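You operate a simulated robot arm through the tools that you are given. There is no shell and no other tool. Be economical: measure what you need, move in short steps, check, and stop when the job is done.

You run a simulated robot arm. Do the job below in one go: nothing can be reset, and whatever is moved stays where it is left.

TASK
Shut the roaster down: switch off, dial back to 80 C, tray on the low shelf, lid on.
Where things are to end (x, y in the base frame): woven lid within 0.02 m of [0.68, 0.06].

It is judged by the outcome, as a careful person would: the job done as asked, and still so three seconds after it is handed in. It fails if anything else is knocked over, pushed out of place, dropped, spilled or broken. Lids that push on must go on centred and level and be pressed home; caps that screw on are set level and turned clockwise until they are tight.

THE ROBOT
A 5-joint arm with a three-finger gripper on a trunk, on a base that drives. Base frame: it is fixed to the floor where the robot stands at the start and does not move with it; the origin is under the middle of the robot, x ahead of it, y to its left, z up; the surface under the hand at the start is at about z = 0.85. Readings come in m, degrees, newtons and seconds.
With the tool pointing down near the work surface it reaches from about 0.32 to 0.66 m from the robot's upright axis, wherever it stands. Its first joint turns from -166.0 to 166.0 degrees. Places, roughly: low shelf of the slatted rack [0.5, -0.5, 0.9]; roaster dial [0.5, 0.1, 0.9]; roaster switch [0.5, 0, 0.9]. The tool tilts only in the upright plane through the base axis and itself; it spins freely about its own axis. Payload 1.37 kg.
The tool frame sits at the grasp point between the pads (the TCP): z along the fingers, y along the line on which they close. The tips reach 0.016 m beyond it. Largest opening 0.101 m; the body of the gripper starts 0.082 m behind the TCP.
Orientation is that of the tool frame in the base frame, as a unit quaternion [x, y, z, w]. With the fingers straight down and closing along the base's y, the tool's x points along the base's -x, its y along +y and its z along -z.

THE INTERFACE
- The arm moves only by the tool arm_command. Its argument "rows" is a list of rows, each an object of numbers (a shift or turn left out is 0, a gripper value left out holds the last): "tx", "ty", "tz": the shift along the tool's x, y, z in m; "ax", "ay", "az": the turn, a rotation vector about the tool's x, y, z in degrees; "fingers": the closure in counts, from 0 (fully open) to 255 (shut). In form: [{"tx": .., "ty": .., "tz": .., "ax": .., "ay": .., "az": .., "fingers": ..}, ...]. A call has 1 to 20 rows; each row is the pose to reach, as a shift and turn from the pose commanded when the call began, along the tool's axes at that moment. Each row takes 0.2 s and may step no farther than 0.05 m and 8.6 degrees from the row before; otherwise, or with a gripper value out of range, the whole call is refused. Where a pose cannot be reached the arm comes as near as it can. A force on the tool above 40 N (or 10 N above the force at the start of the call, whichever is more), or a blocked arm, ends the call early, and 0.2 s more pass. The fingers move at their own pace (about 0.045 m/s each) and stop on an object; they squeeze with about 26 N. The grip force told is the motor's: it shows also when the fingers shut on nothing. Time passes only in rows, and 0.2 s behind the last, so rows that repeat a pose let the fingers close. The reply holds the time, the measured pose of the TCP, the force on the tool along the base axes, the opening and the grip force, in the units named above and with some noise, with the torque about the TCP (base axes, N m) and any sound that the robot's microphone picked up, and new pictures: "show" is both (left out), scene, wrist or none.
- Cameras (640 x 400 px; columns grow to the right, rows downward): "scene" is now at [0.0089, 0.1272, 1.5658]; the picture's right is [-0.58, -0.81, 0.00], its down [-0.52, 0.38, -0.77] and it looks along [0.62, -0.45, -0.64] (base axes); focal length 253 px, centre (320, 200). "wrist" rides on the gripper at [0.072, 0.02, -0.104] in the tool frame; the picture's right is [-0.26, 0.96, 0.00], its down [-0.76, -0.21, -0.62] and it looks along [-0.60, -0.16, 0.78] (tool axes); focal length 265 px, centre (320, 200).
- slide_trunk(by): slides the trunk up (or, below 0, down) by that many m; the arm and the scene camera ride with it, the base frame stays. It gives what a move gives, with no picture.
- base_move(legs): drives the robot by 1 to 6 legs, each [ahead, left, turn to the left] in m, m and degrees, along the robot's own axes; the way and the turn of a leg run together, so that a leg with both is an arc; at most 1.5 m and 180 degrees a leg. The arm and the cameras ride along, it lands a little off, and it stops where it bumps. It gives what a move gives, and a new picture of the scene camera.
- turn_head(pan, tilt): turns the head with the scene camera to pan (to the left, within 155 degrees either way) and tilt (down, from -29 to 69), counted from straight ahead of the robot. It gives what a move gives, and a new picture of the scene camera.
- pixel_to_xyz(camera, pixels): for up to 12 pixels [column, row] of the newest picture of that camera ("zoom" is the newest enlarged one), the place [x, y, z] in the base frame of the surface seen there, good to about 0.002 m. It takes no simulated time.
- enlarge(camera, box): a new picture of the part [left, top, right, bottom] of that camera's present view, enlarged. It takes no simulated time.
- close_job(): hands the job in; it is judged then, once.

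Go step by step. Measure first, check grasps and placings, and put right what went wrong. The budget is 80 turns and 260 pictures, counting those below and the enlarged ones. Unless the task says otherwise, let go and move clear before handing in, and close with one line.

The tools are called after ">>>" as a command line: name --argument value ..., lists and objects as JSON in quotes. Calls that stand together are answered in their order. arm_command: Moves the arm, as the interface text tells. Its arguments: {"type":"object","properties":{"rows":{"type":"array","items":{"type":"object","properties":{"tx":{"type":"number"},"ty":{"type":"number"},"tz":{"type":"number"},"ax":{"type":"number"},"ay":{"type":"number"},"az":{"type":"number"},"fingers":{"type":"number"}}}},"show":{"type":"string","enum":["both","scene","wrist","none"]}},"required":["rows"]} The other tools are called the same way: slide_trunk (by) slides the trunk up or down; base_move (legs) drives the base; turn_head (pan, tilt) turns the head that bears the scene camera; pixel_to_xyz (camera, pixels) gives the place of the surface under pixels of a picture; enlarge (camera, box) takes an enlarged picture of a part of a camera's view; close_job () hands the job in.

At the start:

```text
clock: 0.0
ee_pos: [0.4271, -0.0341, 1.2437]
tool_rot: [0.0, 1.0, 0.0, 0.0]
wrist_force: [-0.2, -0.1, -0.2]
wrist_torque: [-0.02, -0.01, -0.01]
grip_width: 0.1006
finger_force: 0.1
trunk travel left (down, up): [-0.5, 0.09]
robot x, y, heading: [0.0005, -0.001, 0.1]
head pan, tilt: [-35.7, 40.0]
```

scene: 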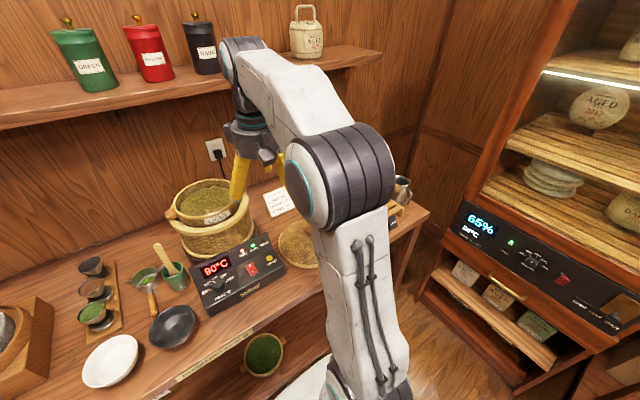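
wrist: 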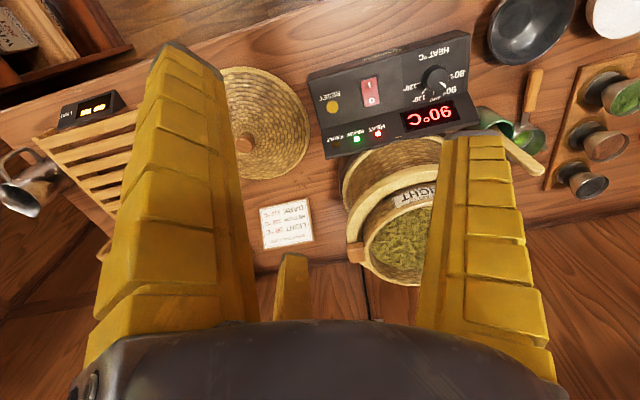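

The pictures show the roaster with its control box (90°C display near scene 215,268), the woven lid around (298,243) and the rack at the right of the table. I'll look closer first.

>>> enlarge --camera "wrist" --box '[220, 0, 560, 290]'

>>> enlarge --camera "scene" --box '[140, 160, 340, 330]'

>>> turn_head --pan -55 --tilt 45

```text
1.38 times, centred on (390, 145) of wrist
```

zoom: 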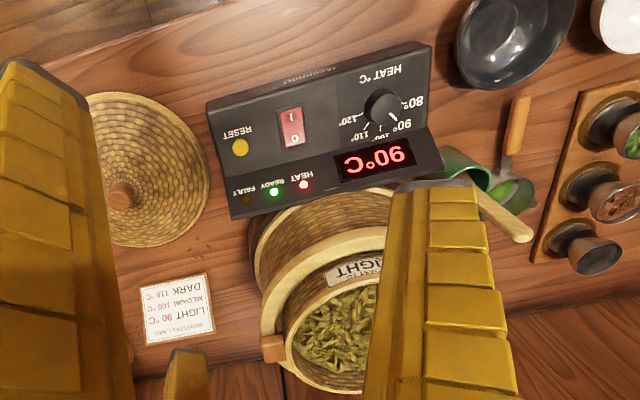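

```text
2.35 times, centred on (240, 245) of scene
```

zoom: 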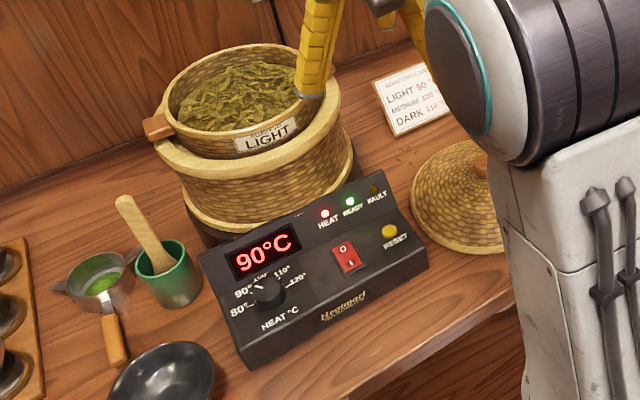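

```text
clock: 0.8
ee_pos: [0.4279, -0.0349, 1.2444]
tool_rot: [0.0, 1.0, 0.0, 0.0]
wrist_force: [-0.1, 0.4, 1.3]
wrist_torque: [-0.01, 0.02, 0.02]
grip_width: 0.1006
finger_force: 0.1
trunk travel left (down, up): [-0.5, 0.09]
robot x, y, heading: [0.0027, -0.0013, 0.1]
head pan, tilt: [-55.0, 45.0]
```

scene: 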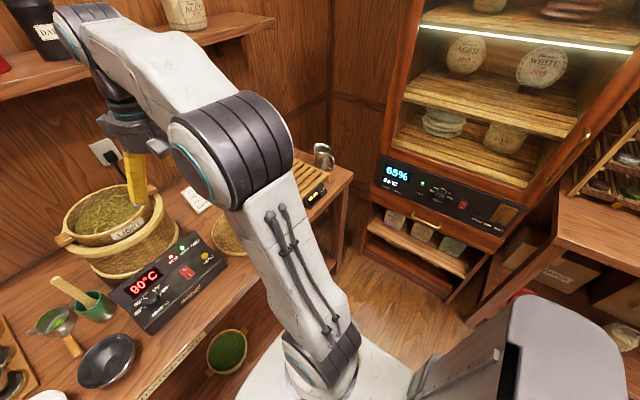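

The rack is hidden behind the arm in the scene view. I'll swing the hand over toward the rack to see it with the wrist camera, and measure the roaster meanwhile.

>>> pixel_to_xyz --camera "scene" --pixels '[[144, 280], [151, 299], [187, 272], [206, 256], [66, 240], [110, 213], [128, 233], [100, 260], [225, 235], [145, 240]]'

>>> arm_command --rows '[{"ty": -0.04}, {"ty": -0.08}, {"ty": -0.12}, {"ty": -0.16}, {"ty": -0.2}, {"ty": -0.24}, {"ty": -0.28}, {"ty": -0.32}, {"ty": -0.35}]'

```text
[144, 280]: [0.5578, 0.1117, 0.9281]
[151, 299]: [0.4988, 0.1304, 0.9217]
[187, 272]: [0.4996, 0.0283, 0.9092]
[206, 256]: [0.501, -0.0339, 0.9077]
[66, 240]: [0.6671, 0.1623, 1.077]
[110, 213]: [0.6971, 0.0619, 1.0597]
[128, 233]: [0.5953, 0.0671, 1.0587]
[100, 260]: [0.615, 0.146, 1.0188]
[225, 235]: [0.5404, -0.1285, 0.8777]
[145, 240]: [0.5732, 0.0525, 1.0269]
```

```text
clock: 2.8
ee_pos: [0.4021, -0.3499, 1.221]
tool_rot: [0.0, 1.0, 0.001, 0.0]
wrist_force: [0.7, 0.5, 0.2]
wrist_torque: [-0.02, 0.01, 0.01]
grip_width: 0.1006
finger_force: 0.1
out of reach, approached as far as the arm can: row 7, 8, 9
trunk travel left (down, up): [-0.5, 0.09]
robot x, y, heading: [-0.0014, 0.001, 0.3]
head pan, tilt: [-55.0, 45.0]
```

scene: 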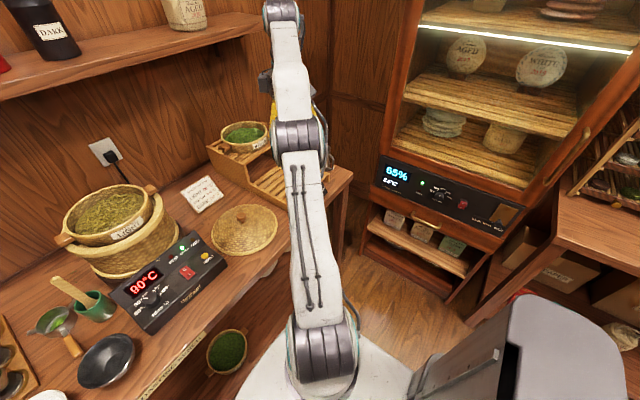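
wrist: 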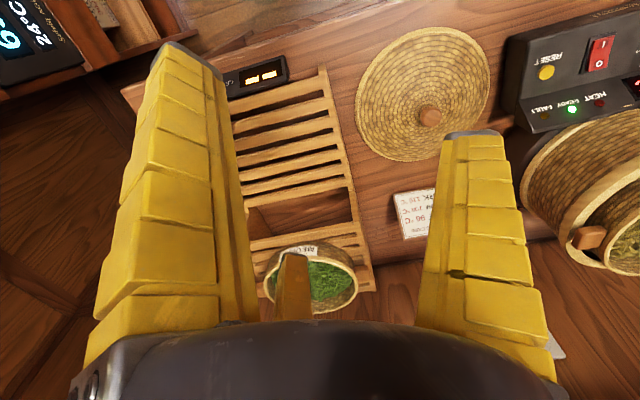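

The rack is now visible: a high rear step with a green-tea basket, and a low slatted front shelf. I'll enlarge it and measure.

>>> enlarge --camera "wrist" --box '[200, 40, 400, 320]'

>>> enlarge --camera "scene" --box '[30, 100, 360, 300]'

>>> pixel_to_xyz --camera "wrist" --pixels '[[260, 98], [320, 72], [245, 140], [350, 188], [310, 155], [260, 230], [350, 235], [430, 115], [430, 30], [355, 100], [492, 80], [372, 288]]'

>>> pixel_to_xyz --camera "scene" --pixels '[[62, 240], [151, 190], [110, 188], [107, 210], [95, 240], [132, 232], [70, 215], [145, 205], [245, 226], [245, 205], [212, 235], [277, 228]]'

```text
1.43 times, centred on (300, 180) of wrist
```

zoom: 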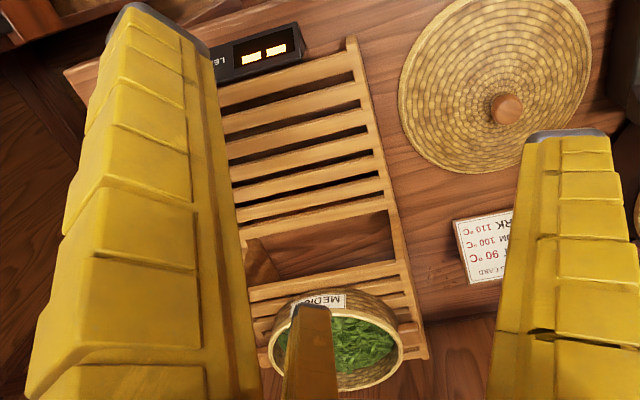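

```text
1.94 times, centred on (195, 200) of scene
```

zoom: 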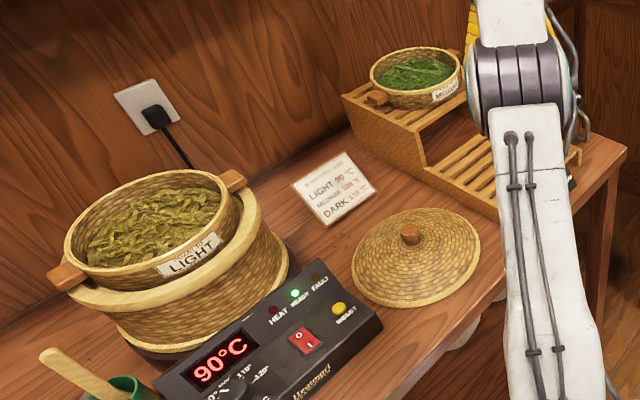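

```text
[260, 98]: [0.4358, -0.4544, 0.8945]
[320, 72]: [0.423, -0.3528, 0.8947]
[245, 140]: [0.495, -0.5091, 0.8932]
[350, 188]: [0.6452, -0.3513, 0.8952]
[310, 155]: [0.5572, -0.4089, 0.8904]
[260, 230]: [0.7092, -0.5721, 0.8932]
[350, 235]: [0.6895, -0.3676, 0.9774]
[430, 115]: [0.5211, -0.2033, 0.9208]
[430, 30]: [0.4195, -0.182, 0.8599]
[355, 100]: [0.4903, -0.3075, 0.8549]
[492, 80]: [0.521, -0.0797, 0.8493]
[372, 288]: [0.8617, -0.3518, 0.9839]
```

```text
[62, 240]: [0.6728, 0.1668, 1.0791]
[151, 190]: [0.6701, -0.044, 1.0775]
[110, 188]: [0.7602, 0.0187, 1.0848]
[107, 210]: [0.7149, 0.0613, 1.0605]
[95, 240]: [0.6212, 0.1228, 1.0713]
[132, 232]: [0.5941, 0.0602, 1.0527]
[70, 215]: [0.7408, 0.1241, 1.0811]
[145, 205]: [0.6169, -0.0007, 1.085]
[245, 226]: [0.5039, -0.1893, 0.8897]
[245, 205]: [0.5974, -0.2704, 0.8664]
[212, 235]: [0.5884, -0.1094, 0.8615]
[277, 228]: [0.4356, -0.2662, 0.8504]
```

The tray rim is at z≈1.085, with handle blocks near (0.673, 0.167) and (0.670, -0.044), and the low shelf slats lie at z≈0.894. I'll move back over the panel for a closer look at the switch and dial.

>>> arm_command --rows '[{"ty": 0.045}, {"ty": 0.09}, {"ty": 0.135}, {"ty": 0.18}, {"ty": 0.225}, {"ty": 0.27}, {"ty": 0.315}, {"ty": 0.36}, {"ty": 0.4}, {"ty": 0.41, "tz": 0.04}, {"ty": 0.41, "tz": 0.08}, {"ty": 0.41, "tz": 0.12}, {"ty": 0.41, "tz": 0.12, "fingers": 255}, {"ty": 0.41, "tz": 0.12}, {"ty": 0.41, "tz": 0.12}, {"ty": 0.41, "tz": 0.12}, {"ty": 0.41, "tz": 0.12}]' --show "both"

```text
clock: 6.4
ee_pos: [0.4062, 0.0654, 1.0999]
tool_rot: [0.0, 1.0, 0.0, 0.0]
wrist_force: [-0.8, 0.7, 0.9]
wrist_torque: [0.02, 0.01, 0.04]
grip_width: 0.002
finger_force: 6.7
trunk travel left (down, up): [-0.5, 0.09]
robot x, y, heading: [-0.0021, 0.0014, -0.2]
head pan, tilt: [-55.0, 45.0]
```

scene: 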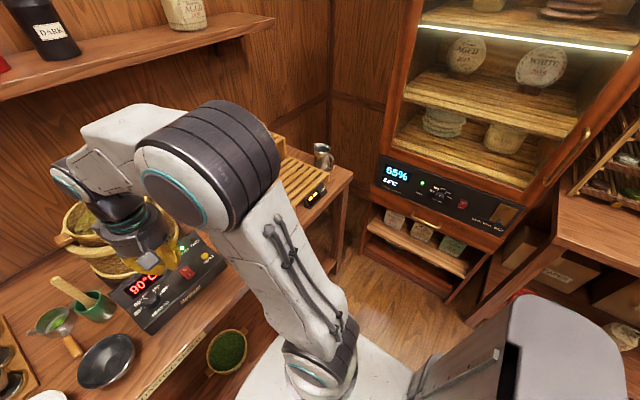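
wrist: 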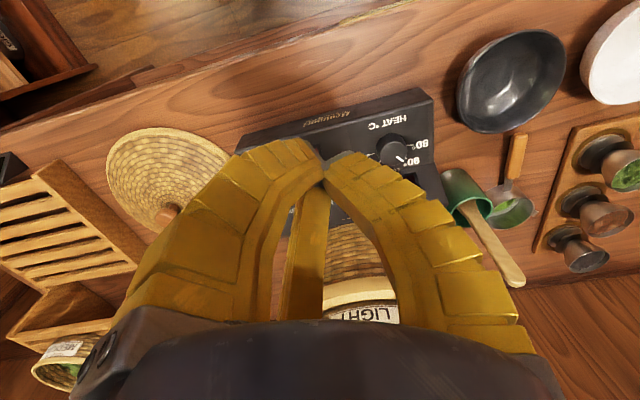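

The closed fingers hide much of the panel from the wrist; I'll use an enlarged scene view of the panel to measure the switch and dial.

>>> turn_head --pan -10 --tilt 55

```text
clock: 7.5
ee_pos: [0.4057, 0.066, 1.0995]
tool_rot: [-0.001, 1.0, 0.0, 0.0]
wrist_force: [-0.3, 0.2, 0.5]
wrist_torque: [0.0, 0.01, 0.04]
grip_width: 0.0
finger_force: 25.3
trunk travel left (down, up): [-0.5, 0.09]
robot x, y, heading: [-0.0026, -0.0006, -0.1]
head pan, tilt: [-10.0, 55.0]
```

scene: 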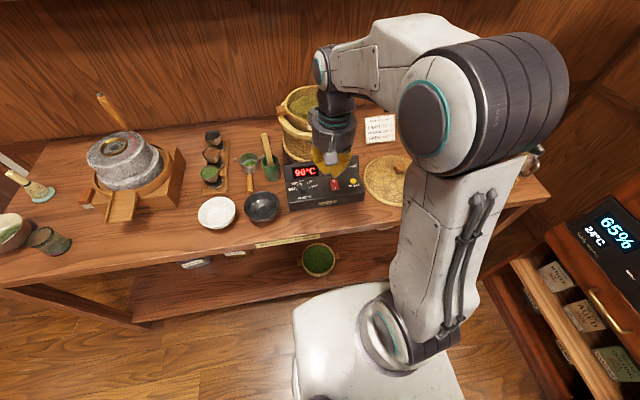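

>>> enlarge --camera "scene" --box '[275, 150, 375, 213]'

```text
6.35 times, centred on (325, 182) of scene
```

zoom: 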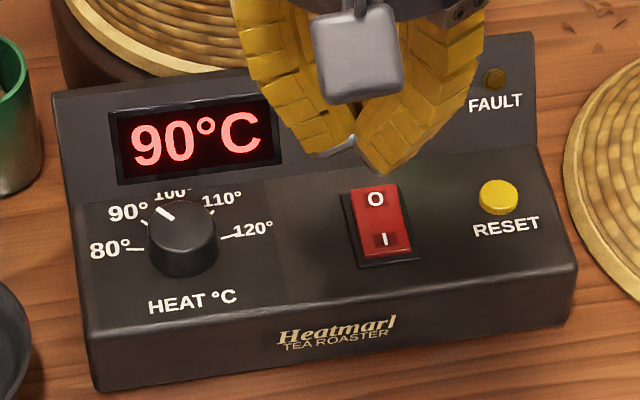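

The view is clear: the rocker shows O at (376,198) and I at (384,240); the pointer is at 90 and 80 lies to the left. Measuring these.

>>> pixel_to_xyz --camera "zoom" --pixels '[[376, 198], [384, 240], [380, 255], [350, 260], [180, 228], [165, 212], [205, 228], [182, 205], [300, 280], [290, 200], [135, 250], [140, 222]]'

>>> pixel_to_xyz --camera "zoom" --pixels '[[185, 270], [155, 245], [212, 255], [226, 237], [300, 310], [450, 210], [500, 195]]'

```text
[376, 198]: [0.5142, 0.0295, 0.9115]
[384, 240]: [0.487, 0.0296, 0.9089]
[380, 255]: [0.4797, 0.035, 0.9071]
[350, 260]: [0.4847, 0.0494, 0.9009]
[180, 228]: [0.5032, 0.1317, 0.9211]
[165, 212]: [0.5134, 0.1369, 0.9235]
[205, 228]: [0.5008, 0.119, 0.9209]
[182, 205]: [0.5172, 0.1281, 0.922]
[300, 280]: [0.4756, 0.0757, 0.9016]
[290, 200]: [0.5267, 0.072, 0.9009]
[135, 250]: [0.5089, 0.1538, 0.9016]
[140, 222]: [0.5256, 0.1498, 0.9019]
```

```text
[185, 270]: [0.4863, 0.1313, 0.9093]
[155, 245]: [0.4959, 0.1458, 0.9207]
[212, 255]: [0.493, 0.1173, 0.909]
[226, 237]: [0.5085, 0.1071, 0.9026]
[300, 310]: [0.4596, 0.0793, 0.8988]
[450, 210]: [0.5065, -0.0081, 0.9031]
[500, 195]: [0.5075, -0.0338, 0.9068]
```

Panel top is z≈0.902 and the rocker's O end is at about (0.514, 0.030, 0.9115). I'll approach above it with the closed fingers, tilted slightly to keep clear of the drum.

>>> arm_command --rows '[{"tx": -0.03, "ty": -0.01, "tz": 0.02, "ay": -4}, {"tx": -0.06, "ty": -0.02, "tz": 0.05, "ay": -8}, {"tx": -0.09, "ty": -0.03, "tz": 0.08, "ay": -12}, {"tx": -0.116, "ty": -0.036, "tz": 0.115, "ay": -12}, {"tx": -0.116, "ty": -0.036, "tz": 0.145, "ay": -12}, {"tx": -0.116, "ty": -0.036, "tz": 0.145, "ay": -12}]' --show "none"

>>> enlarge --camera "scene" --box '[275, 150, 375, 213]'

```text
clock: 8.9
ee_pos: [0.5193, 0.0244, 0.954]
tool_rot: [0.0, 0.994, 0.005, 0.105]
wrist_force: [0.0, -0.3, 0.2]
wrist_torque: [-0.01, -0.01, 0.04]
grip_width: 0.0001
finger_force: 26.2
out of reach, approached as far as the arm can: row 3
trunk travel left (down, up): [-0.5, 0.09]
robot x, y, heading: [0.0009, 0.0011, 0.1]
head pan, tilt: [-10.0, 55.0]
```

```text
6.35 times, centred on (325, 182) of scene
```

zoom: 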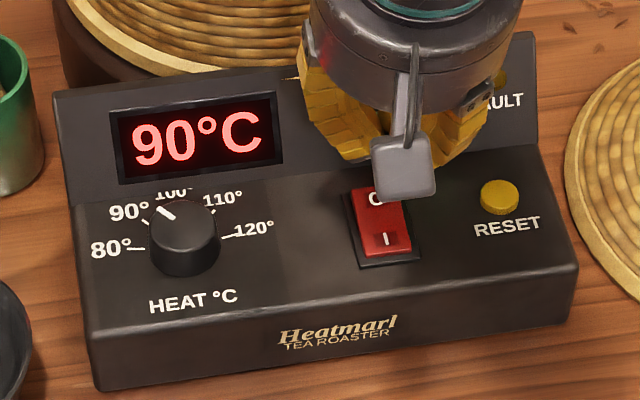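

The tip is above the O half; y is about 5 mm low, so I correct that and press straight down until it clicks.

>>> arm_command --rows '[{"ty": 0.005, "tx": 0.0022, "tz": 0.0196}, {"ty": 0.005, "tx": 0.0035, "tz": 0.0255}, {"ty": 0.005, "tx": 0.0044, "tz": 0.0294}, {"ty": 0.005, "tx": 0.005, "tz": 0.0325}, {"ty": 0.005, "tx": 0.0057, "tz": 0.0355}]' --show "none"

>>> enlarge --camera "scene" --box '[275, 150, 375, 213]'

```text
clock: 10.1
ee_pos: [0.5236, 0.0265, 0.9246]
tool_rot: [-0.001, 0.994, 0.006, 0.108]
wrist_force: [3.1, -1.4, 22.2]
wrist_torque: [-0.12, 0.37, 0.02]
grip_width: 0.0001
finger_force: 27.0
trunk travel left (down, up): [-0.5, 0.09]
robot x, y, heading: [-0.0003, 0.0029, -0.0]
head pan, tilt: [-10.0, 55.0]
```

```text
6.35 times, centred on (325, 182) of scene
```

zoom: 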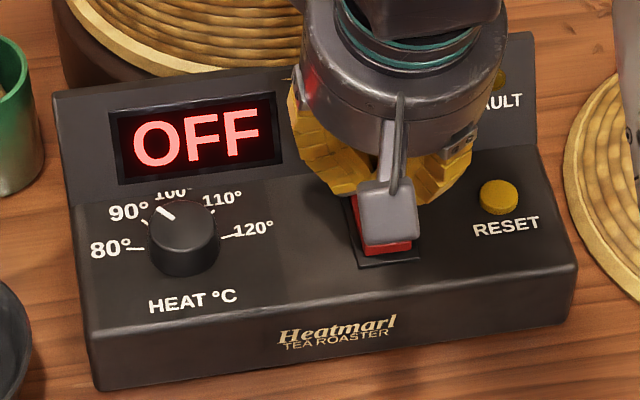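

The display reads OFF. Now I'll lift off, return to vertical, and move above the dial with the fingers partly open.

>>> arm_command --rows '[{"tx": -0.0083, "tz": -0.0391}, {"tx": -0.0027, "ty": 0.04, "tz": -0.0608, "ay": 6}, {"tx": 0.003, "ty": 0.08, "tz": -0.0722, "ay": 12, "fingers": 100}, {"tx": 0.003, "ty": 0.104, "tz": -0.0722, "ay": 12}, {"tx": 0.003, "ty": 0.104, "tz": -0.0722, "ay": 12}, {"tx": 0.003, "ty": 0.104, "tz": -0.0722, "ay": 12}]' --show "wrist"

>>> enlarge --camera "scene" --box '[275, 150, 375, 213]'

```text
clock: 11.5
ee_pos: [0.5031, 0.1355, 0.9922]
tool_rot: [0.0, 1.0, -0.001, 0.0]
wrist_force: [0.3, 0.4, 0.9]
wrist_torque: [-0.01, 0.02, 0.04]
grip_width: 0.0644
finger_force: 2.1
trunk travel left (down, up): [-0.5, 0.09]
robot x, y, heading: [0.0019, -0.0015, 0.2]
head pan, tilt: [-10.0, 55.0]
```

wrist: 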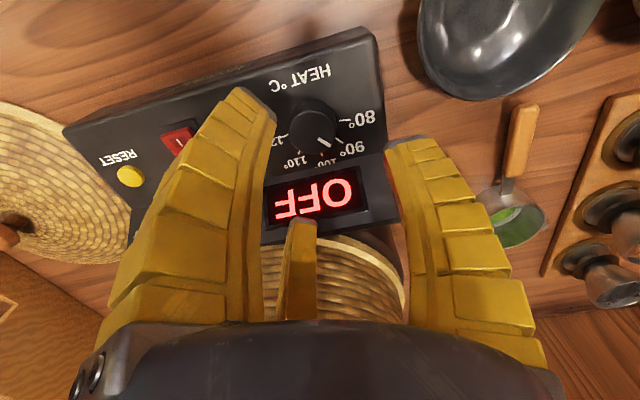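

```text
6.35 times, centred on (325, 182) of scene
```

zoom: 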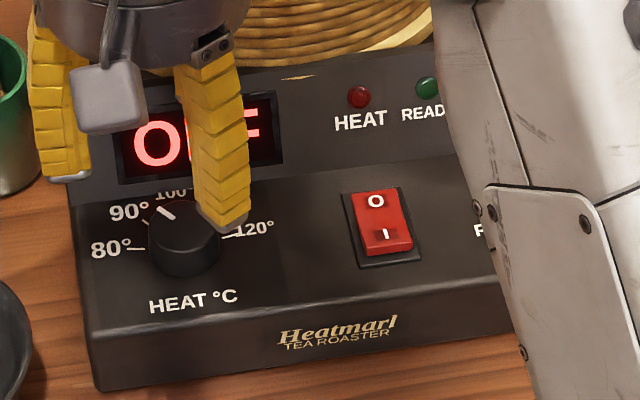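

Hand is above the dial; I'll measure the knob's rim with the wrist camera to centre on it.

>>> pixel_to_xyz --camera "wrist" --pixels '[[313, 103], [312, 118], [290, 118], [335, 118], [312, 140], [325, 142], [300, 100], [332, 105], [294, 130]]'

>>> enlarge --camera "wrist" --box '[260, 70, 400, 170]'

```text
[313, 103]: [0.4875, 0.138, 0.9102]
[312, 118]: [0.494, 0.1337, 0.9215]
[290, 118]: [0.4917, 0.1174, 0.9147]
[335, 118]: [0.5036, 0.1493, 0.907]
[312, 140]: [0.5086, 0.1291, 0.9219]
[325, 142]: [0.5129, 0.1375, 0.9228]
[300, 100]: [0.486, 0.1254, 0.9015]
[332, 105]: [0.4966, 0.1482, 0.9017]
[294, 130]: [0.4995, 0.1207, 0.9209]
```

```text
4.00 times, centred on (330, 120) of wrist
```

zoom: 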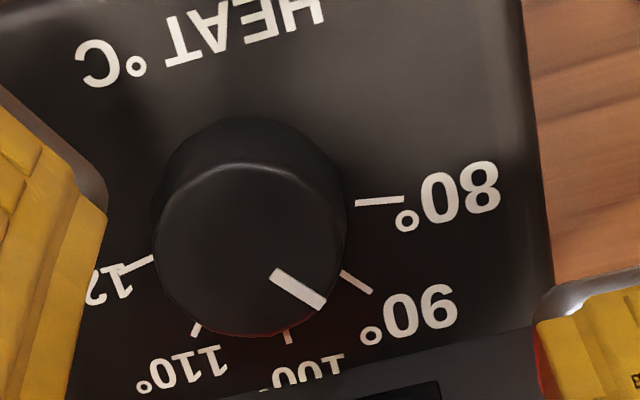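

Knob centre is about (0.5015, 0.133), top z 0.922. I'll pre-spin +16°, lower around it, and close.

>>> arm_command --rows '[{"tx": 0.002, "ty": -0.002, "tz": 0.02, "az": 8}, {"tx": 0.002, "ty": -0.002, "tz": 0.045, "az": 16}, {"tx": 0.002, "ty": -0.002, "tz": 0.06, "az": 16}, {"tx": 0.002, "ty": -0.002, "tz": 0.068, "az": 16}, {"tx": 0.002, "ty": -0.002, "tz": 0.068, "az": 16, "fingers": 255}, {"tx": 0.002, "ty": -0.002, "tz": 0.068, "az": 16}, {"tx": 0.002, "ty": -0.002, "tz": 0.068, "az": 16}, {"tx": 0.002, "ty": -0.002, "tz": 0.068, "az": 16}]' --show "wrist"

```text
clock: 13.3
ee_pos: [0.5047, 0.1293, 0.923]
tool_rot: [0.141, 0.99, 0.002, 0.001]
wrist_force: [19.5, -20.9, 7.7]
wrist_torque: [-0.45, -0.05, -0.01]
grip_width: 0.0305
finger_force: 27.9
trunk travel left (down, up): [-0.5, 0.09]
robot x, y, heading: [-0.0002, -0.0007, -0.2]
head pan, tilt: [-10.0, 55.0]
```

wrist: 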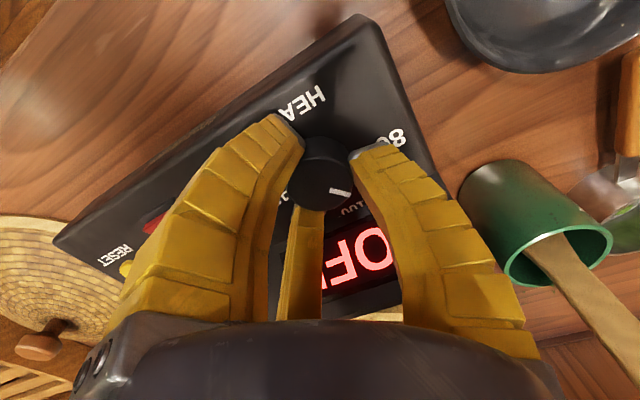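

Gripped at 30.5 mm, but about 4 mm off-centre with side force; I'll relieve that and turn counterclockwise (az negative) about 39°.

>>> arm_command --rows '[{"tx": -0.0037, "ty": -0.0021, "az": -4}, {"tx": -0.0037, "ty": -0.0021, "az": -12}, {"tx": -0.0037, "ty": -0.0021, "az": -20}, {"tx": -0.0037, "ty": -0.0021, "az": -28}, {"tx": -0.0037, "ty": -0.0021, "az": -35}, {"tx": -0.0037, "ty": -0.0021, "az": -39}, {"tx": -0.0037, "ty": -0.0021, "az": -39}]' --show "wrist"

>>> enlarge --camera "scene" --box '[275, 150, 375, 213]'

```text
clock: 14.9
ee_pos: [0.5029, 0.1299, 0.9226]
tool_rot: [-0.199, 0.98, 0.0, 0.0]
wrist_force: [10.8, -14.1, 16.0]
wrist_torque: [-0.32, -0.15, -0.2]
grip_width: 0.031
finger_force: 28.2
trunk travel left (down, up): [-0.5, 0.09]
robot x, y, heading: [-0.0003, -0.0, 0.1]
head pan, tilt: [-10.0, 55.0]
```

wrist: 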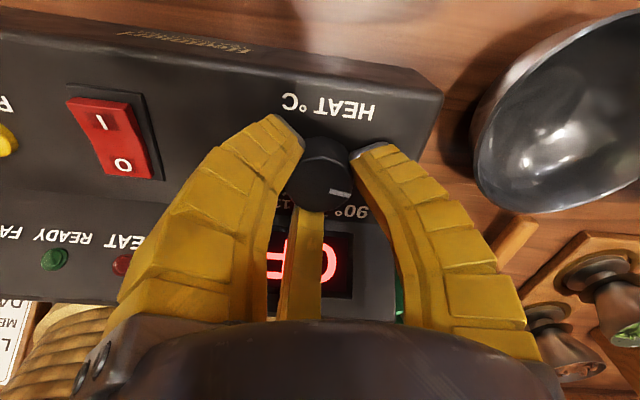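

```text
6.35 times, centred on (325, 182) of scene
```

zoom: 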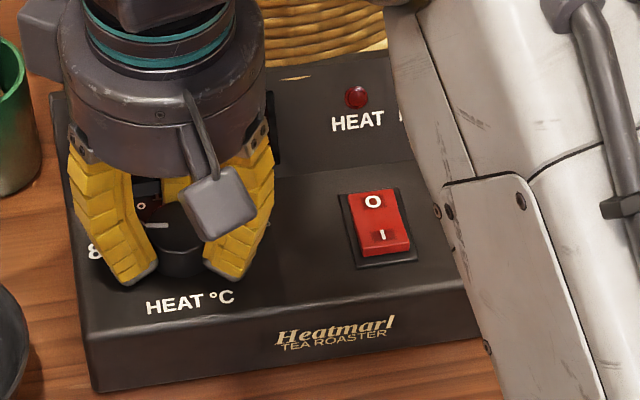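

The pointer at zoom (155,225) now seems to point left toward 80. I'll open, lift and check.

>>> arm_command --rows '[{"fingers": 100}, {"fingers": 100}, {"fingers": 100}, {"tz": -0.04}, {"tz": -0.08}, {"tz": -0.1, "tx": 0.02}]' --show "wrist"

>>> enlarge --camera "wrist" --box '[230, 60, 450, 200]'

>>> enlarge --camera "scene" --box '[275, 150, 375, 213]'

```text
clock: 16.3
ee_pos: [0.4876, 0.1243, 1.0227]
tool_rot: [-0.199, 0.98, 0.0, 0.0]
wrist_force: [-0.7, 0.4, 0.0]
wrist_torque: [0.01, -0.01, 0.0]
grip_width: 0.0645
finger_force: 2.6
trunk travel left (down, up): [-0.5, 0.09]
robot x, y, heading: [0.001, -0.0007, -0.1]
head pan, tilt: [-10.0, 55.0]
```

wrist: 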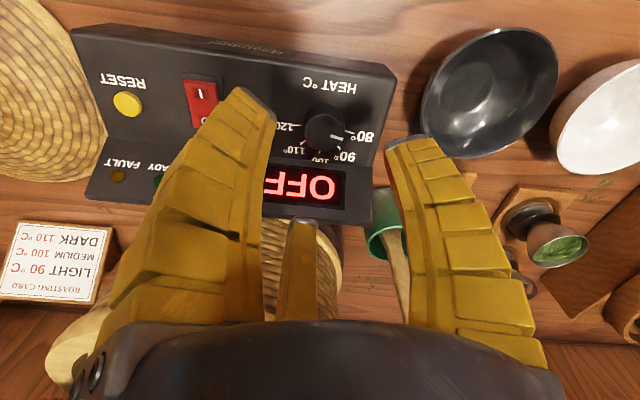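

```text
2.86 times, centred on (340, 130) of wrist
```

zoom: 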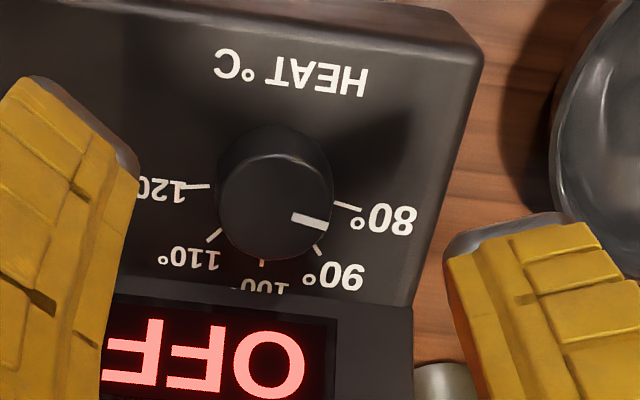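

```text
6.35 times, centred on (325, 182) of scene
```

zoom: 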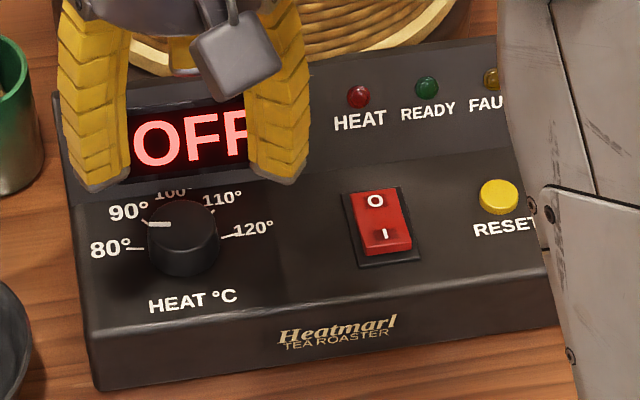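

The display is OFF and the pointer is aligned with the 80 mark. Next is the tray: I'll raise the trunk and hold the hand above and in front of it to look at the rim and handles.

>>> slide_trunk --by 0.09

>>> arm_command --rows '[{"tz": -0.03, "fingers": 0}, {"tz": -0.07, "az": 8}, {"tz": -0.11, "az": 16, "tx": 0.0, "ty": -0.02}, {"tz": -0.13, "az": 23, "tx": -0.01, "ty": -0.05}, {"tz": -0.14, "az": 23, "tx": -0.025, "ty": -0.075}, {"tz": -0.14, "az": 23, "tx": -0.032, "ty": -0.0787}, {"tz": -0.14, "az": 23, "tx": -0.032, "ty": -0.0787}]'

```text
clock: 17.6
ee_pos: [0.4881, 0.1235, 1.1115]
tool_rot: [-0.199, 0.98, -0.001, 0.0]
wrist_force: [0.3, 0.5, -0.4]
wrist_torque: [0.0, -0.01, -0.07]
grip_width: 0.0647
finger_force: 2.4
trunk travel left (down, up): [-0.59, 0.0]
robot x, y, heading: [-0.0024, 0.001, 0.1]
head pan, tilt: [-10.0, 55.0]
```

```text
clock: 19.2
ee_pos: [0.5472, 0.0621, 1.2544]
tool_rot: [0.0, 1.0, -0.001, 0.0]
wrist_force: [-0.2, 0.5, 0.5]
wrist_torque: [-0.02, -0.03, -0.02]
grip_width: 0.1006
finger_force: 0.1
trunk travel left (down, up): [-0.59, 0.0]
robot x, y, heading: [-0.0019, 0.0028, 0.2]
head pan, tilt: [-10.0, 55.0]
```

scene: 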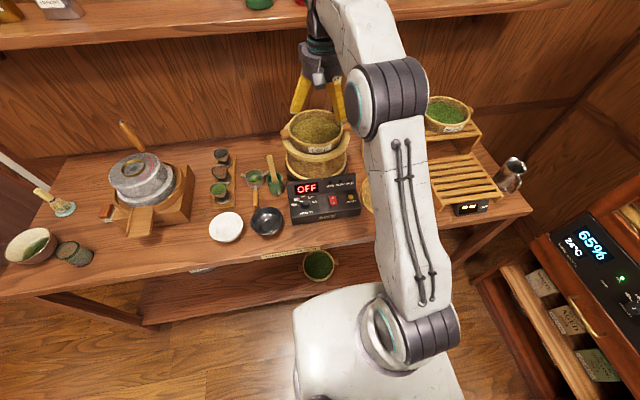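
wrist: 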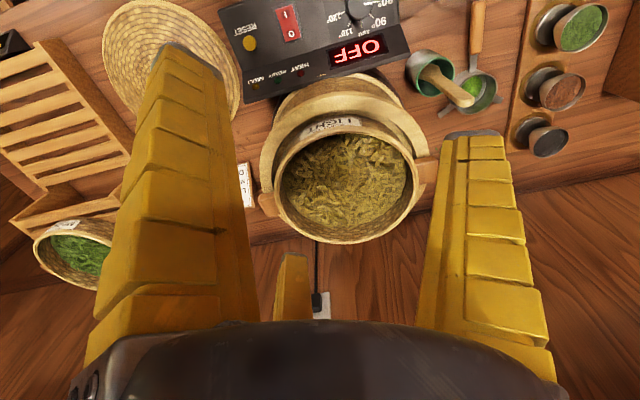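

The tray is in clear wrist view; I'll enlarge it and measure the rim, handles, tea level and drum ring.

>>> enlarge --camera "wrist" --box '[245, 110, 445, 250]'

>>> pixel_to_xyz --camera "wrist" --pixels '[[269, 205], [280, 195], [424, 170], [340, 180], [335, 240], [410, 200], [300, 130], [345, 118], [345, 97], [262, 175], [290, 200], [300, 228]]'

>>> pixel_to_xyz --camera "scene" --pixels '[[288, 134], [316, 142], [315, 108], [316, 152], [440, 165], [490, 165], [505, 195], [440, 205], [470, 185], [430, 150], [330, 230], [255, 258]]'

```text
2.86 times, centred on (345, 180) of wrist
```

zoom: 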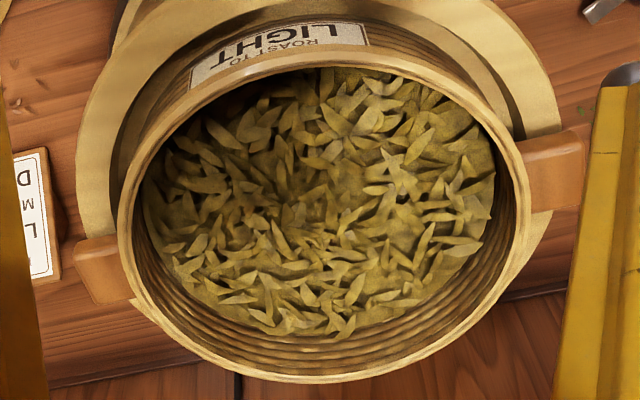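

```text
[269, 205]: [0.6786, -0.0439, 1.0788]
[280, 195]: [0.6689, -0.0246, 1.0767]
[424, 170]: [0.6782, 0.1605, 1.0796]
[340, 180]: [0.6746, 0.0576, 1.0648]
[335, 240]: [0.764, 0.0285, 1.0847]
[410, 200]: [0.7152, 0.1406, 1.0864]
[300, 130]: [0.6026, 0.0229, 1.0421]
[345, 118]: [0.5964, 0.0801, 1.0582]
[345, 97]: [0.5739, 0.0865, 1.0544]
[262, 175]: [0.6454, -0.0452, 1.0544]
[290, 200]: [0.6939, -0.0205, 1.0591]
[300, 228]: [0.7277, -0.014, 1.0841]
```

```text
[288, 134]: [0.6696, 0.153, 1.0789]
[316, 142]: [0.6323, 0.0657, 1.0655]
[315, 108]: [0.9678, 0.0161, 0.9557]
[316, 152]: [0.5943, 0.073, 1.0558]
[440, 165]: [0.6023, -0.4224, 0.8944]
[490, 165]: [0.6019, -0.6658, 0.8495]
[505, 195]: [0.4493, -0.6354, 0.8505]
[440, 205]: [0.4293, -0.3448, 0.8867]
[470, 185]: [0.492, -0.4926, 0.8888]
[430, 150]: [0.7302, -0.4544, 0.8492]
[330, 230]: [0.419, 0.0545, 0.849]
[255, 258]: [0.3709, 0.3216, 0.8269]
```

Tray centre is about (0.679, 0.059), rim z≈1.086, handles at y≈-0.044 and 0.16. I need to know the base clearance to the table and the rack's extents before driving closer.

>>> pixel_to_xyz --camera "scene" --pixels '[[300, 305], [340, 290], [375, 284], [320, 345], [300, 280], [350, 270], [350, 238], [400, 230], [250, 300]]'

>>> enlarge --camera "scene" --box '[400, 80, 540, 230]'

```text
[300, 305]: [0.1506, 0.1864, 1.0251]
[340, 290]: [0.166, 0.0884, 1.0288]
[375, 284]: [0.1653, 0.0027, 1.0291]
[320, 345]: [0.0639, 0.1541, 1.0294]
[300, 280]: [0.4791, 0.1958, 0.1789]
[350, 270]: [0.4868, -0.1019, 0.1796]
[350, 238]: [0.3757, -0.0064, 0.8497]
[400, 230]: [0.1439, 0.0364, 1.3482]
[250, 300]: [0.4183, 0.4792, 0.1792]
```

```text
2.67 times, centred on (470, 155) of scene
```

zoom: 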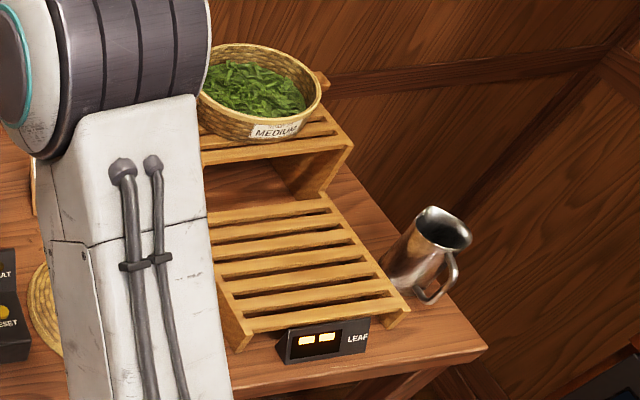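

The trunk's front is at x≈0.17 and the table edge at x≈0.37, so there's room for a modest advance. Measuring the shelf corners.

>>> pixel_to_xyz --camera "zoom" --pixels '[[325, 205], [212, 218], [395, 300], [235, 325], [250, 332], [400, 318], [290, 255], [300, 300], [320, 185], [330, 140], [325, 325], [425, 250]]'

>>> base_move --legs '[[0.05, -0.08, 0]]'

```text
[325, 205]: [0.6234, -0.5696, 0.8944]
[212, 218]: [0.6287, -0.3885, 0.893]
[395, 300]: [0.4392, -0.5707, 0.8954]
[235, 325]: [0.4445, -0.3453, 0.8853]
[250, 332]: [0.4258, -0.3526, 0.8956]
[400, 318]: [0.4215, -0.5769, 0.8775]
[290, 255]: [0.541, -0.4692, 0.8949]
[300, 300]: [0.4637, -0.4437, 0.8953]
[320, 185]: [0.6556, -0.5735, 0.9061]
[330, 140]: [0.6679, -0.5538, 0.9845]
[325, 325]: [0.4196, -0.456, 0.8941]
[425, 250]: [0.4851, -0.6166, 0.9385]
```

```text
clock: 20.3
ee_pos: [0.5999, -0.019, 1.2535]
tool_rot: [0.0, 1.0, 0.001, 0.0]
wrist_force: [-0.4, -1.1, 0.6]
wrist_torque: [0.03, 0.01, -0.01]
grip_width: 0.1005
finger_force: 0.0
trunk travel left (down, up): [-0.59, 0.0]
robot x, y, heading: [0.0533, -0.0838, -0.1]
head pan, tilt: [-10.0, 55.0]
```

scene: 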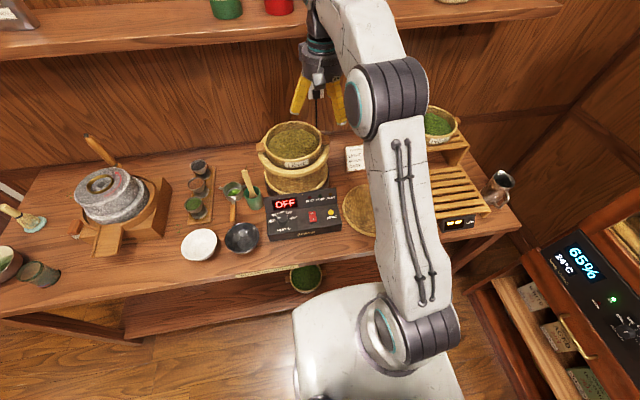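

Shelf spans x 0.42–0.645, y -0.35…-0.572, with a metal pitcher just right of it at y≈-0.62, so I'll grip the tray by its left (+y) handle. From about y=0 the base reaches both spots, so I drive back left.

>>> base_move --legs '[[0.01, 0.085, 0]]'

>>> arm_command --rows '[{"ty": 0.04, "fingers": 60}, {"ty": 0.08}, {"ty": 0.1}, {"ty": 0.1}]' --show "wrist"

```text
clock: 21.4
ee_pos: [0.6095, 0.0662, 1.2539]
tool_rot: [-0.001, 1.0, 0.0, -0.001]
wrist_force: [-0.5, 0.6, -0.1]
wrist_torque: [-0.03, -0.03, 0.02]
grip_width: 0.1006
finger_force: 0.0
trunk travel left (down, up): [-0.59, 0.0]
robot x, y, heading: [0.0585, 0.0005, -0.1]
head pan, tilt: [-10.0, 55.0]
```

scene: 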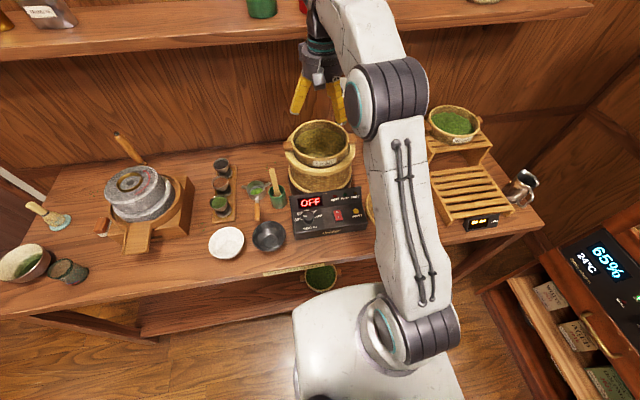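

```text
clock: 22.4
ee_pos: [0.6069, 0.165, 1.2532]
tool_rot: [-0.001, 1.0, 0.0, -0.001]
wrist_force: [0.6, 0.3, -0.1]
wrist_torque: [0.04, 0.0, 0.02]
grip_width: 0.0797
finger_force: 1.8
trunk travel left (down, up): [-0.59, 0.0]
robot x, y, heading: [0.0616, 0.0051, 0.1]
head pan, tilt: [-10.0, 55.0]
```

wrist: 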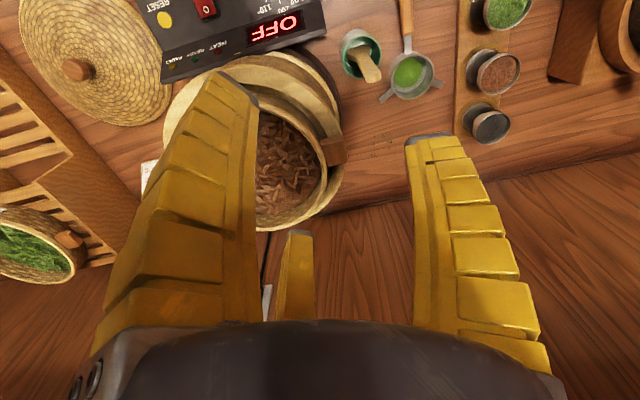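

The tea is darkening on the hot drum, so I should get the tray off promptly. Measuring the left handle at (333,150).

>>> pixel_to_xyz --camera "wrist" --pixels '[[332, 143], [332, 152], [322, 150], [341, 150], [334, 160], [318, 160], [310, 150], [325, 190]]'

>>> enlarge --camera "wrist" --box '[250, 100, 370, 240]'

```text
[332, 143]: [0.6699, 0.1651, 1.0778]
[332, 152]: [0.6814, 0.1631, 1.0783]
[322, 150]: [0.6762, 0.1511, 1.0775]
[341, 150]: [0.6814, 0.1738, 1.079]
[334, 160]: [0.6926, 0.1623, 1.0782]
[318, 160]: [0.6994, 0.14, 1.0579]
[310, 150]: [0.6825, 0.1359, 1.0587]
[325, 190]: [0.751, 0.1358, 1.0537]
```

```text
2.86 times, centred on (310, 170) of wrist
```

zoom: 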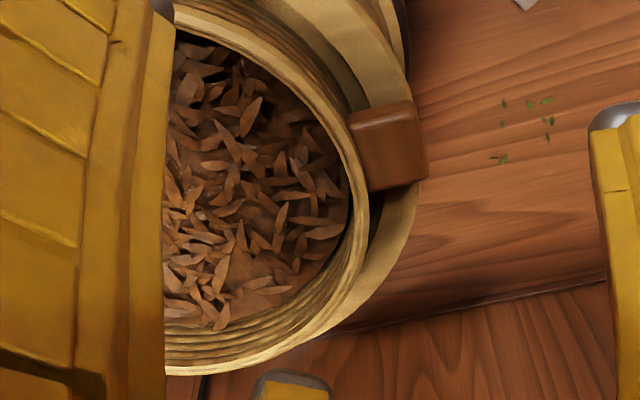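

Handle is x 0.668–0.693, y 0.149–0.176; I'll straddle wall and handle at y≈0.157, close, and lift slightly.

>>> arm_command --rows '[{"tx": -0.036, "ty": -0.004, "tz": 0.03}, {"tx": -0.072, "ty": -0.008, "tz": 0.06}, {"tx": -0.072, "ty": -0.008, "tz": 0.105}, {"tx": -0.072, "ty": -0.008, "tz": 0.15}, {"tx": -0.072, "ty": -0.008, "tz": 0.177}, {"tx": -0.072, "ty": -0.008, "tz": 0.177, "fingers": 255}, {"tx": -0.072, "ty": -0.008, "tz": 0.177}, {"tx": -0.072, "ty": -0.008, "tz": 0.177}, {"tx": -0.072, "ty": -0.008, "tz": 0.177}, {"tx": -0.072, "ty": -0.008, "tz": 0.167}]' --show "both"

```text
clock: 23.6
ee_pos: [0.6861, 0.1574, 1.1017]
tool_rot: [-0.001, 1.0, 0.003, 0.014]
wrist_force: [-2.2, -1.5, 24.8]
wrist_torque: [-0.68, 1.15, 0.25]
grip_width: 0.0879
finger_force: 7.2
out of reach, approached as far as the arm can: row 2, 3
trunk travel left (down, up): [-0.59, 0.0]
robot x, y, heading: [0.0568, 0.0014, 0.1]
head pan, tilt: [-10.0, 55.0]
stopped in row 5: the force on the tool passed its limit at 53 N (the readings are from after the stop); the commanded pose is now the measured one
```

scene: 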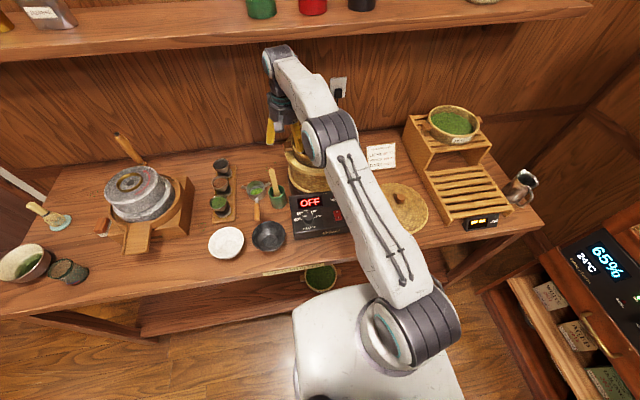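
wrist: 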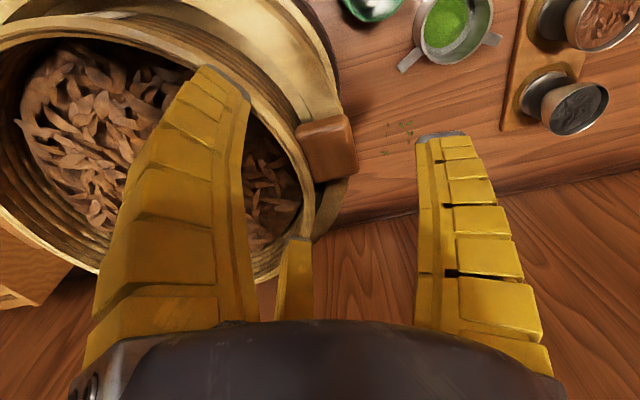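

The hand stopped on the tray rim (tip z≈1.086) and the wrist view shows three yellow fingers: (215,80), (440,135) and a third at (297,240). I'll back off and look closely at the real shape of the gripper.

>>> arm_command --rows '[{"tz": -0.03}, {"tz": -0.06, "tx": 0.01}]' --show "wrist"

>>> enlarge --camera "scene" --box '[230, 40, 370, 210]'

>>> enlarge --camera "wrist" --box '[60, 40, 560, 400]'

```text
clock: 24.1
ee_pos: [0.6723, 0.1561, 1.1569]
tool_rot: [0.0, 1.0, 0.003, 0.01]
wrist_force: [0.7, -0.2, 0.5]
wrist_torque: [0.0, 0.0, -0.03]
grip_width: 0.0795
finger_force: 2.0
trunk travel left (down, up): [-0.59, 0.0]
robot x, y, heading: [0.0573, 0.0024, 0.1]
head pan, tilt: [-10.0, 55.0]
```

wrist: 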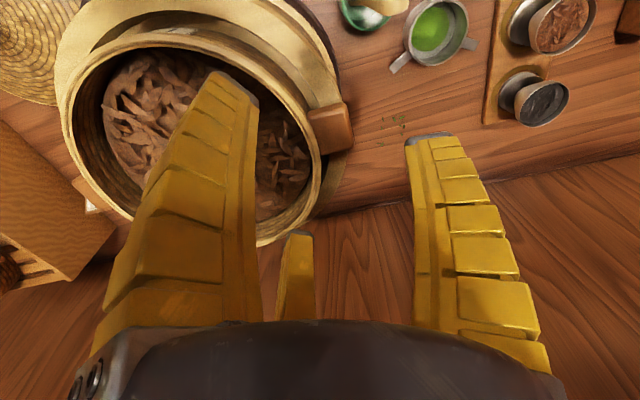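

```text
2.35 times, centred on (300, 125) of scene
```

zoom: 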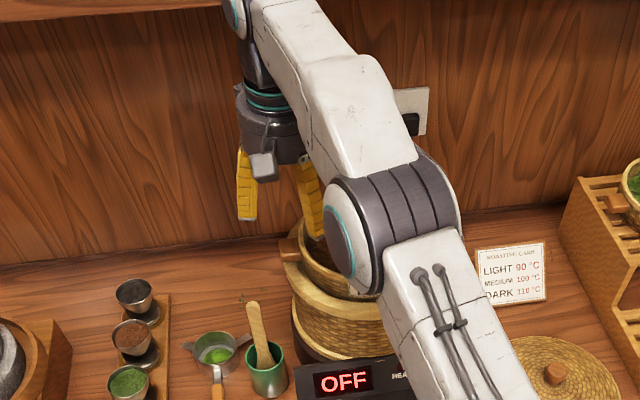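

```text
1.11 times, centred on (310, 220) of wrist
```

zoom: 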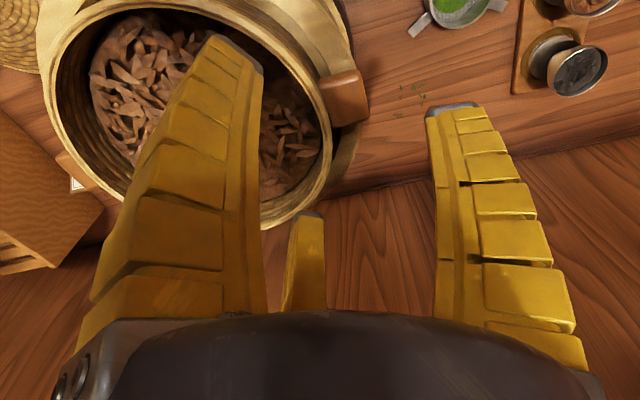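

I'll measure the three fingertips directly.

>>> pixel_to_xyz --camera "wrist" --pixels '[[232, 85], [245, 100], [230, 300], [425, 137], [415, 160], [298, 235], [298, 260], [300, 310]]'

```text
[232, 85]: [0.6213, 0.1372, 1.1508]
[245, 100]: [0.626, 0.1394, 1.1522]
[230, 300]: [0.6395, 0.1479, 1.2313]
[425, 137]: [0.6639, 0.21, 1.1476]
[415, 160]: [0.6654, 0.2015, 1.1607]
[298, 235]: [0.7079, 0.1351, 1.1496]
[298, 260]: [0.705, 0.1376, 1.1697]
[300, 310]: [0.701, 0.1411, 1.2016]
```

This is really a three-jaw hand: a thumb on tool +y and two fingers spread on tool -y. So at the right handle, with the present orientation, the thumb goes inside the wall and the pair straddles the handle from outside. I'll grasp there, then lift slightly.

>>> arm_command --rows '[{"tz": -0.015, "ty": -0.045, "ay": 1, "fingers": 100}, {"tz": -0.015, "ty": -0.095, "tx": -0.007, "ay": 1}, {"tz": -0.015, "ty": -0.145, "tx": -0.007, "ay": 1}, {"tz": -0.0, "ty": -0.19, "tx": -0.007, "ay": 1}, {"tz": 0.04, "ty": -0.199, "tx": -0.007, "ay": 1}, {"tz": 0.06, "ty": -0.199, "tx": -0.007, "ay": 1}, {"tz": 0.075, "ty": -0.199, "tx": -0.007, "ay": 1}, {"tz": 0.082, "ty": -0.199, "tx": -0.007, "ay": 1}]' --show "wrist"

```text
refused: row 2 steps farther than a row can; nothing moved
```

>>> arm_command --rows '[{"tz": -0.015, "ty": -0.045, "ay": 1, "fingers": 100}, {"tz": -0.015, "ty": -0.094, "tx": -0.004, "ay": 1}, {"tz": -0.015, "ty": -0.143, "tx": -0.007, "ay": 1}, {"tz": -0.0, "ty": -0.189, "tx": -0.007, "ay": 1}, {"tz": 0.04, "ty": -0.199, "tx": -0.007, "ay": 1}, {"tz": 0.06, "ty": -0.199, "tx": -0.007, "ay": 1}, {"tz": 0.075, "ty": -0.199, "tx": -0.007, "ay": 1}, {"tz": 0.082, "ty": -0.199, "tx": -0.007, "ay": 1}]' --show "wrist"

```text
clock: 25.9
ee_pos: [0.6843, -0.0436, 1.0711]
tool_rot: [-0.001, 1.0, -0.001, 0.001]
wrist_force: [-0.3, 0.0, -0.3]
wrist_torque: [0.0, 0.01, -0.02]
grip_width: 0.0644
finger_force: 2.3
trunk travel left (down, up): [-0.59, 0.0]
robot x, y, heading: [0.0603, 0.0021, -0.1]
head pan, tilt: [-10.0, 55.0]
```

wrist: 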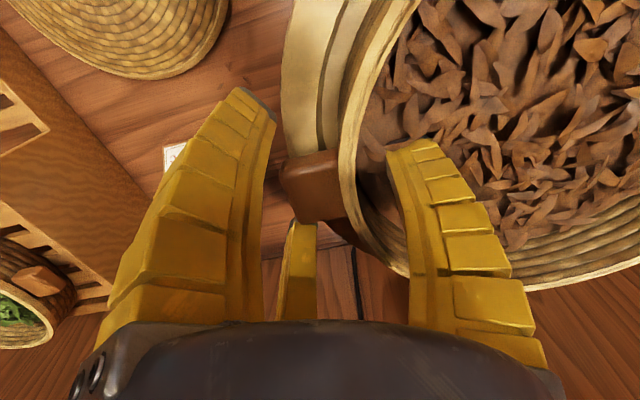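

The thumb is inside the wall and the pair flanks the handle with no contact force. Closing, then lifting 1.5 cm.

>>> arm_command --rows '[{"tx": 0.003, "fingers": 255}, {"tx": 0.003}, {"tx": 0.003}, {"tx": 0.003}, {"tx": 0.003, "tz": -0.008}, {"tx": 0.003, "tz": -0.016}]' --show "both"

```text
clock: 27.4
ee_pos: [0.6802, -0.0429, 1.0886]
tool_rot: [0.0, 1.0, 0.0, 0.002]
wrist_force: [-0.3, 0.5, -0.3]
wrist_torque: [0.08, 0.04, 0.05]
grip_width: 0.0353
finger_force: 25.6
trunk travel left (down, up): [-0.59, 0.0]
robot x, y, heading: [0.0607, 0.0006, -0.0]
head pan, tilt: [-10.0, 55.0]
```

scene: 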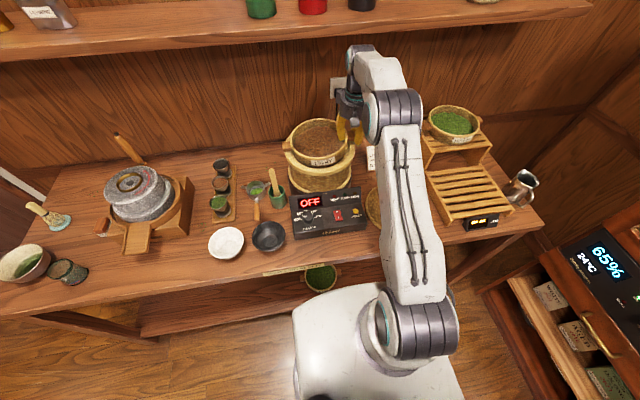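
wrist: 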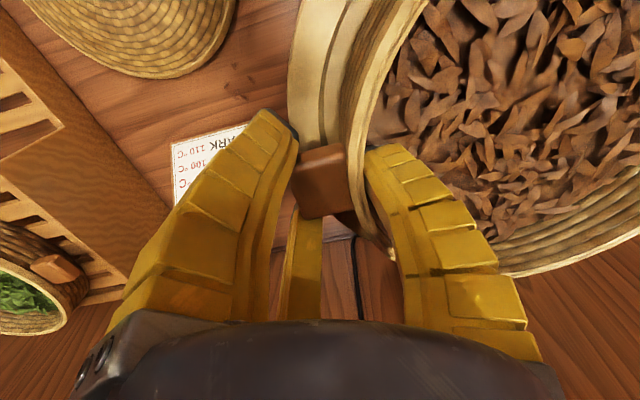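

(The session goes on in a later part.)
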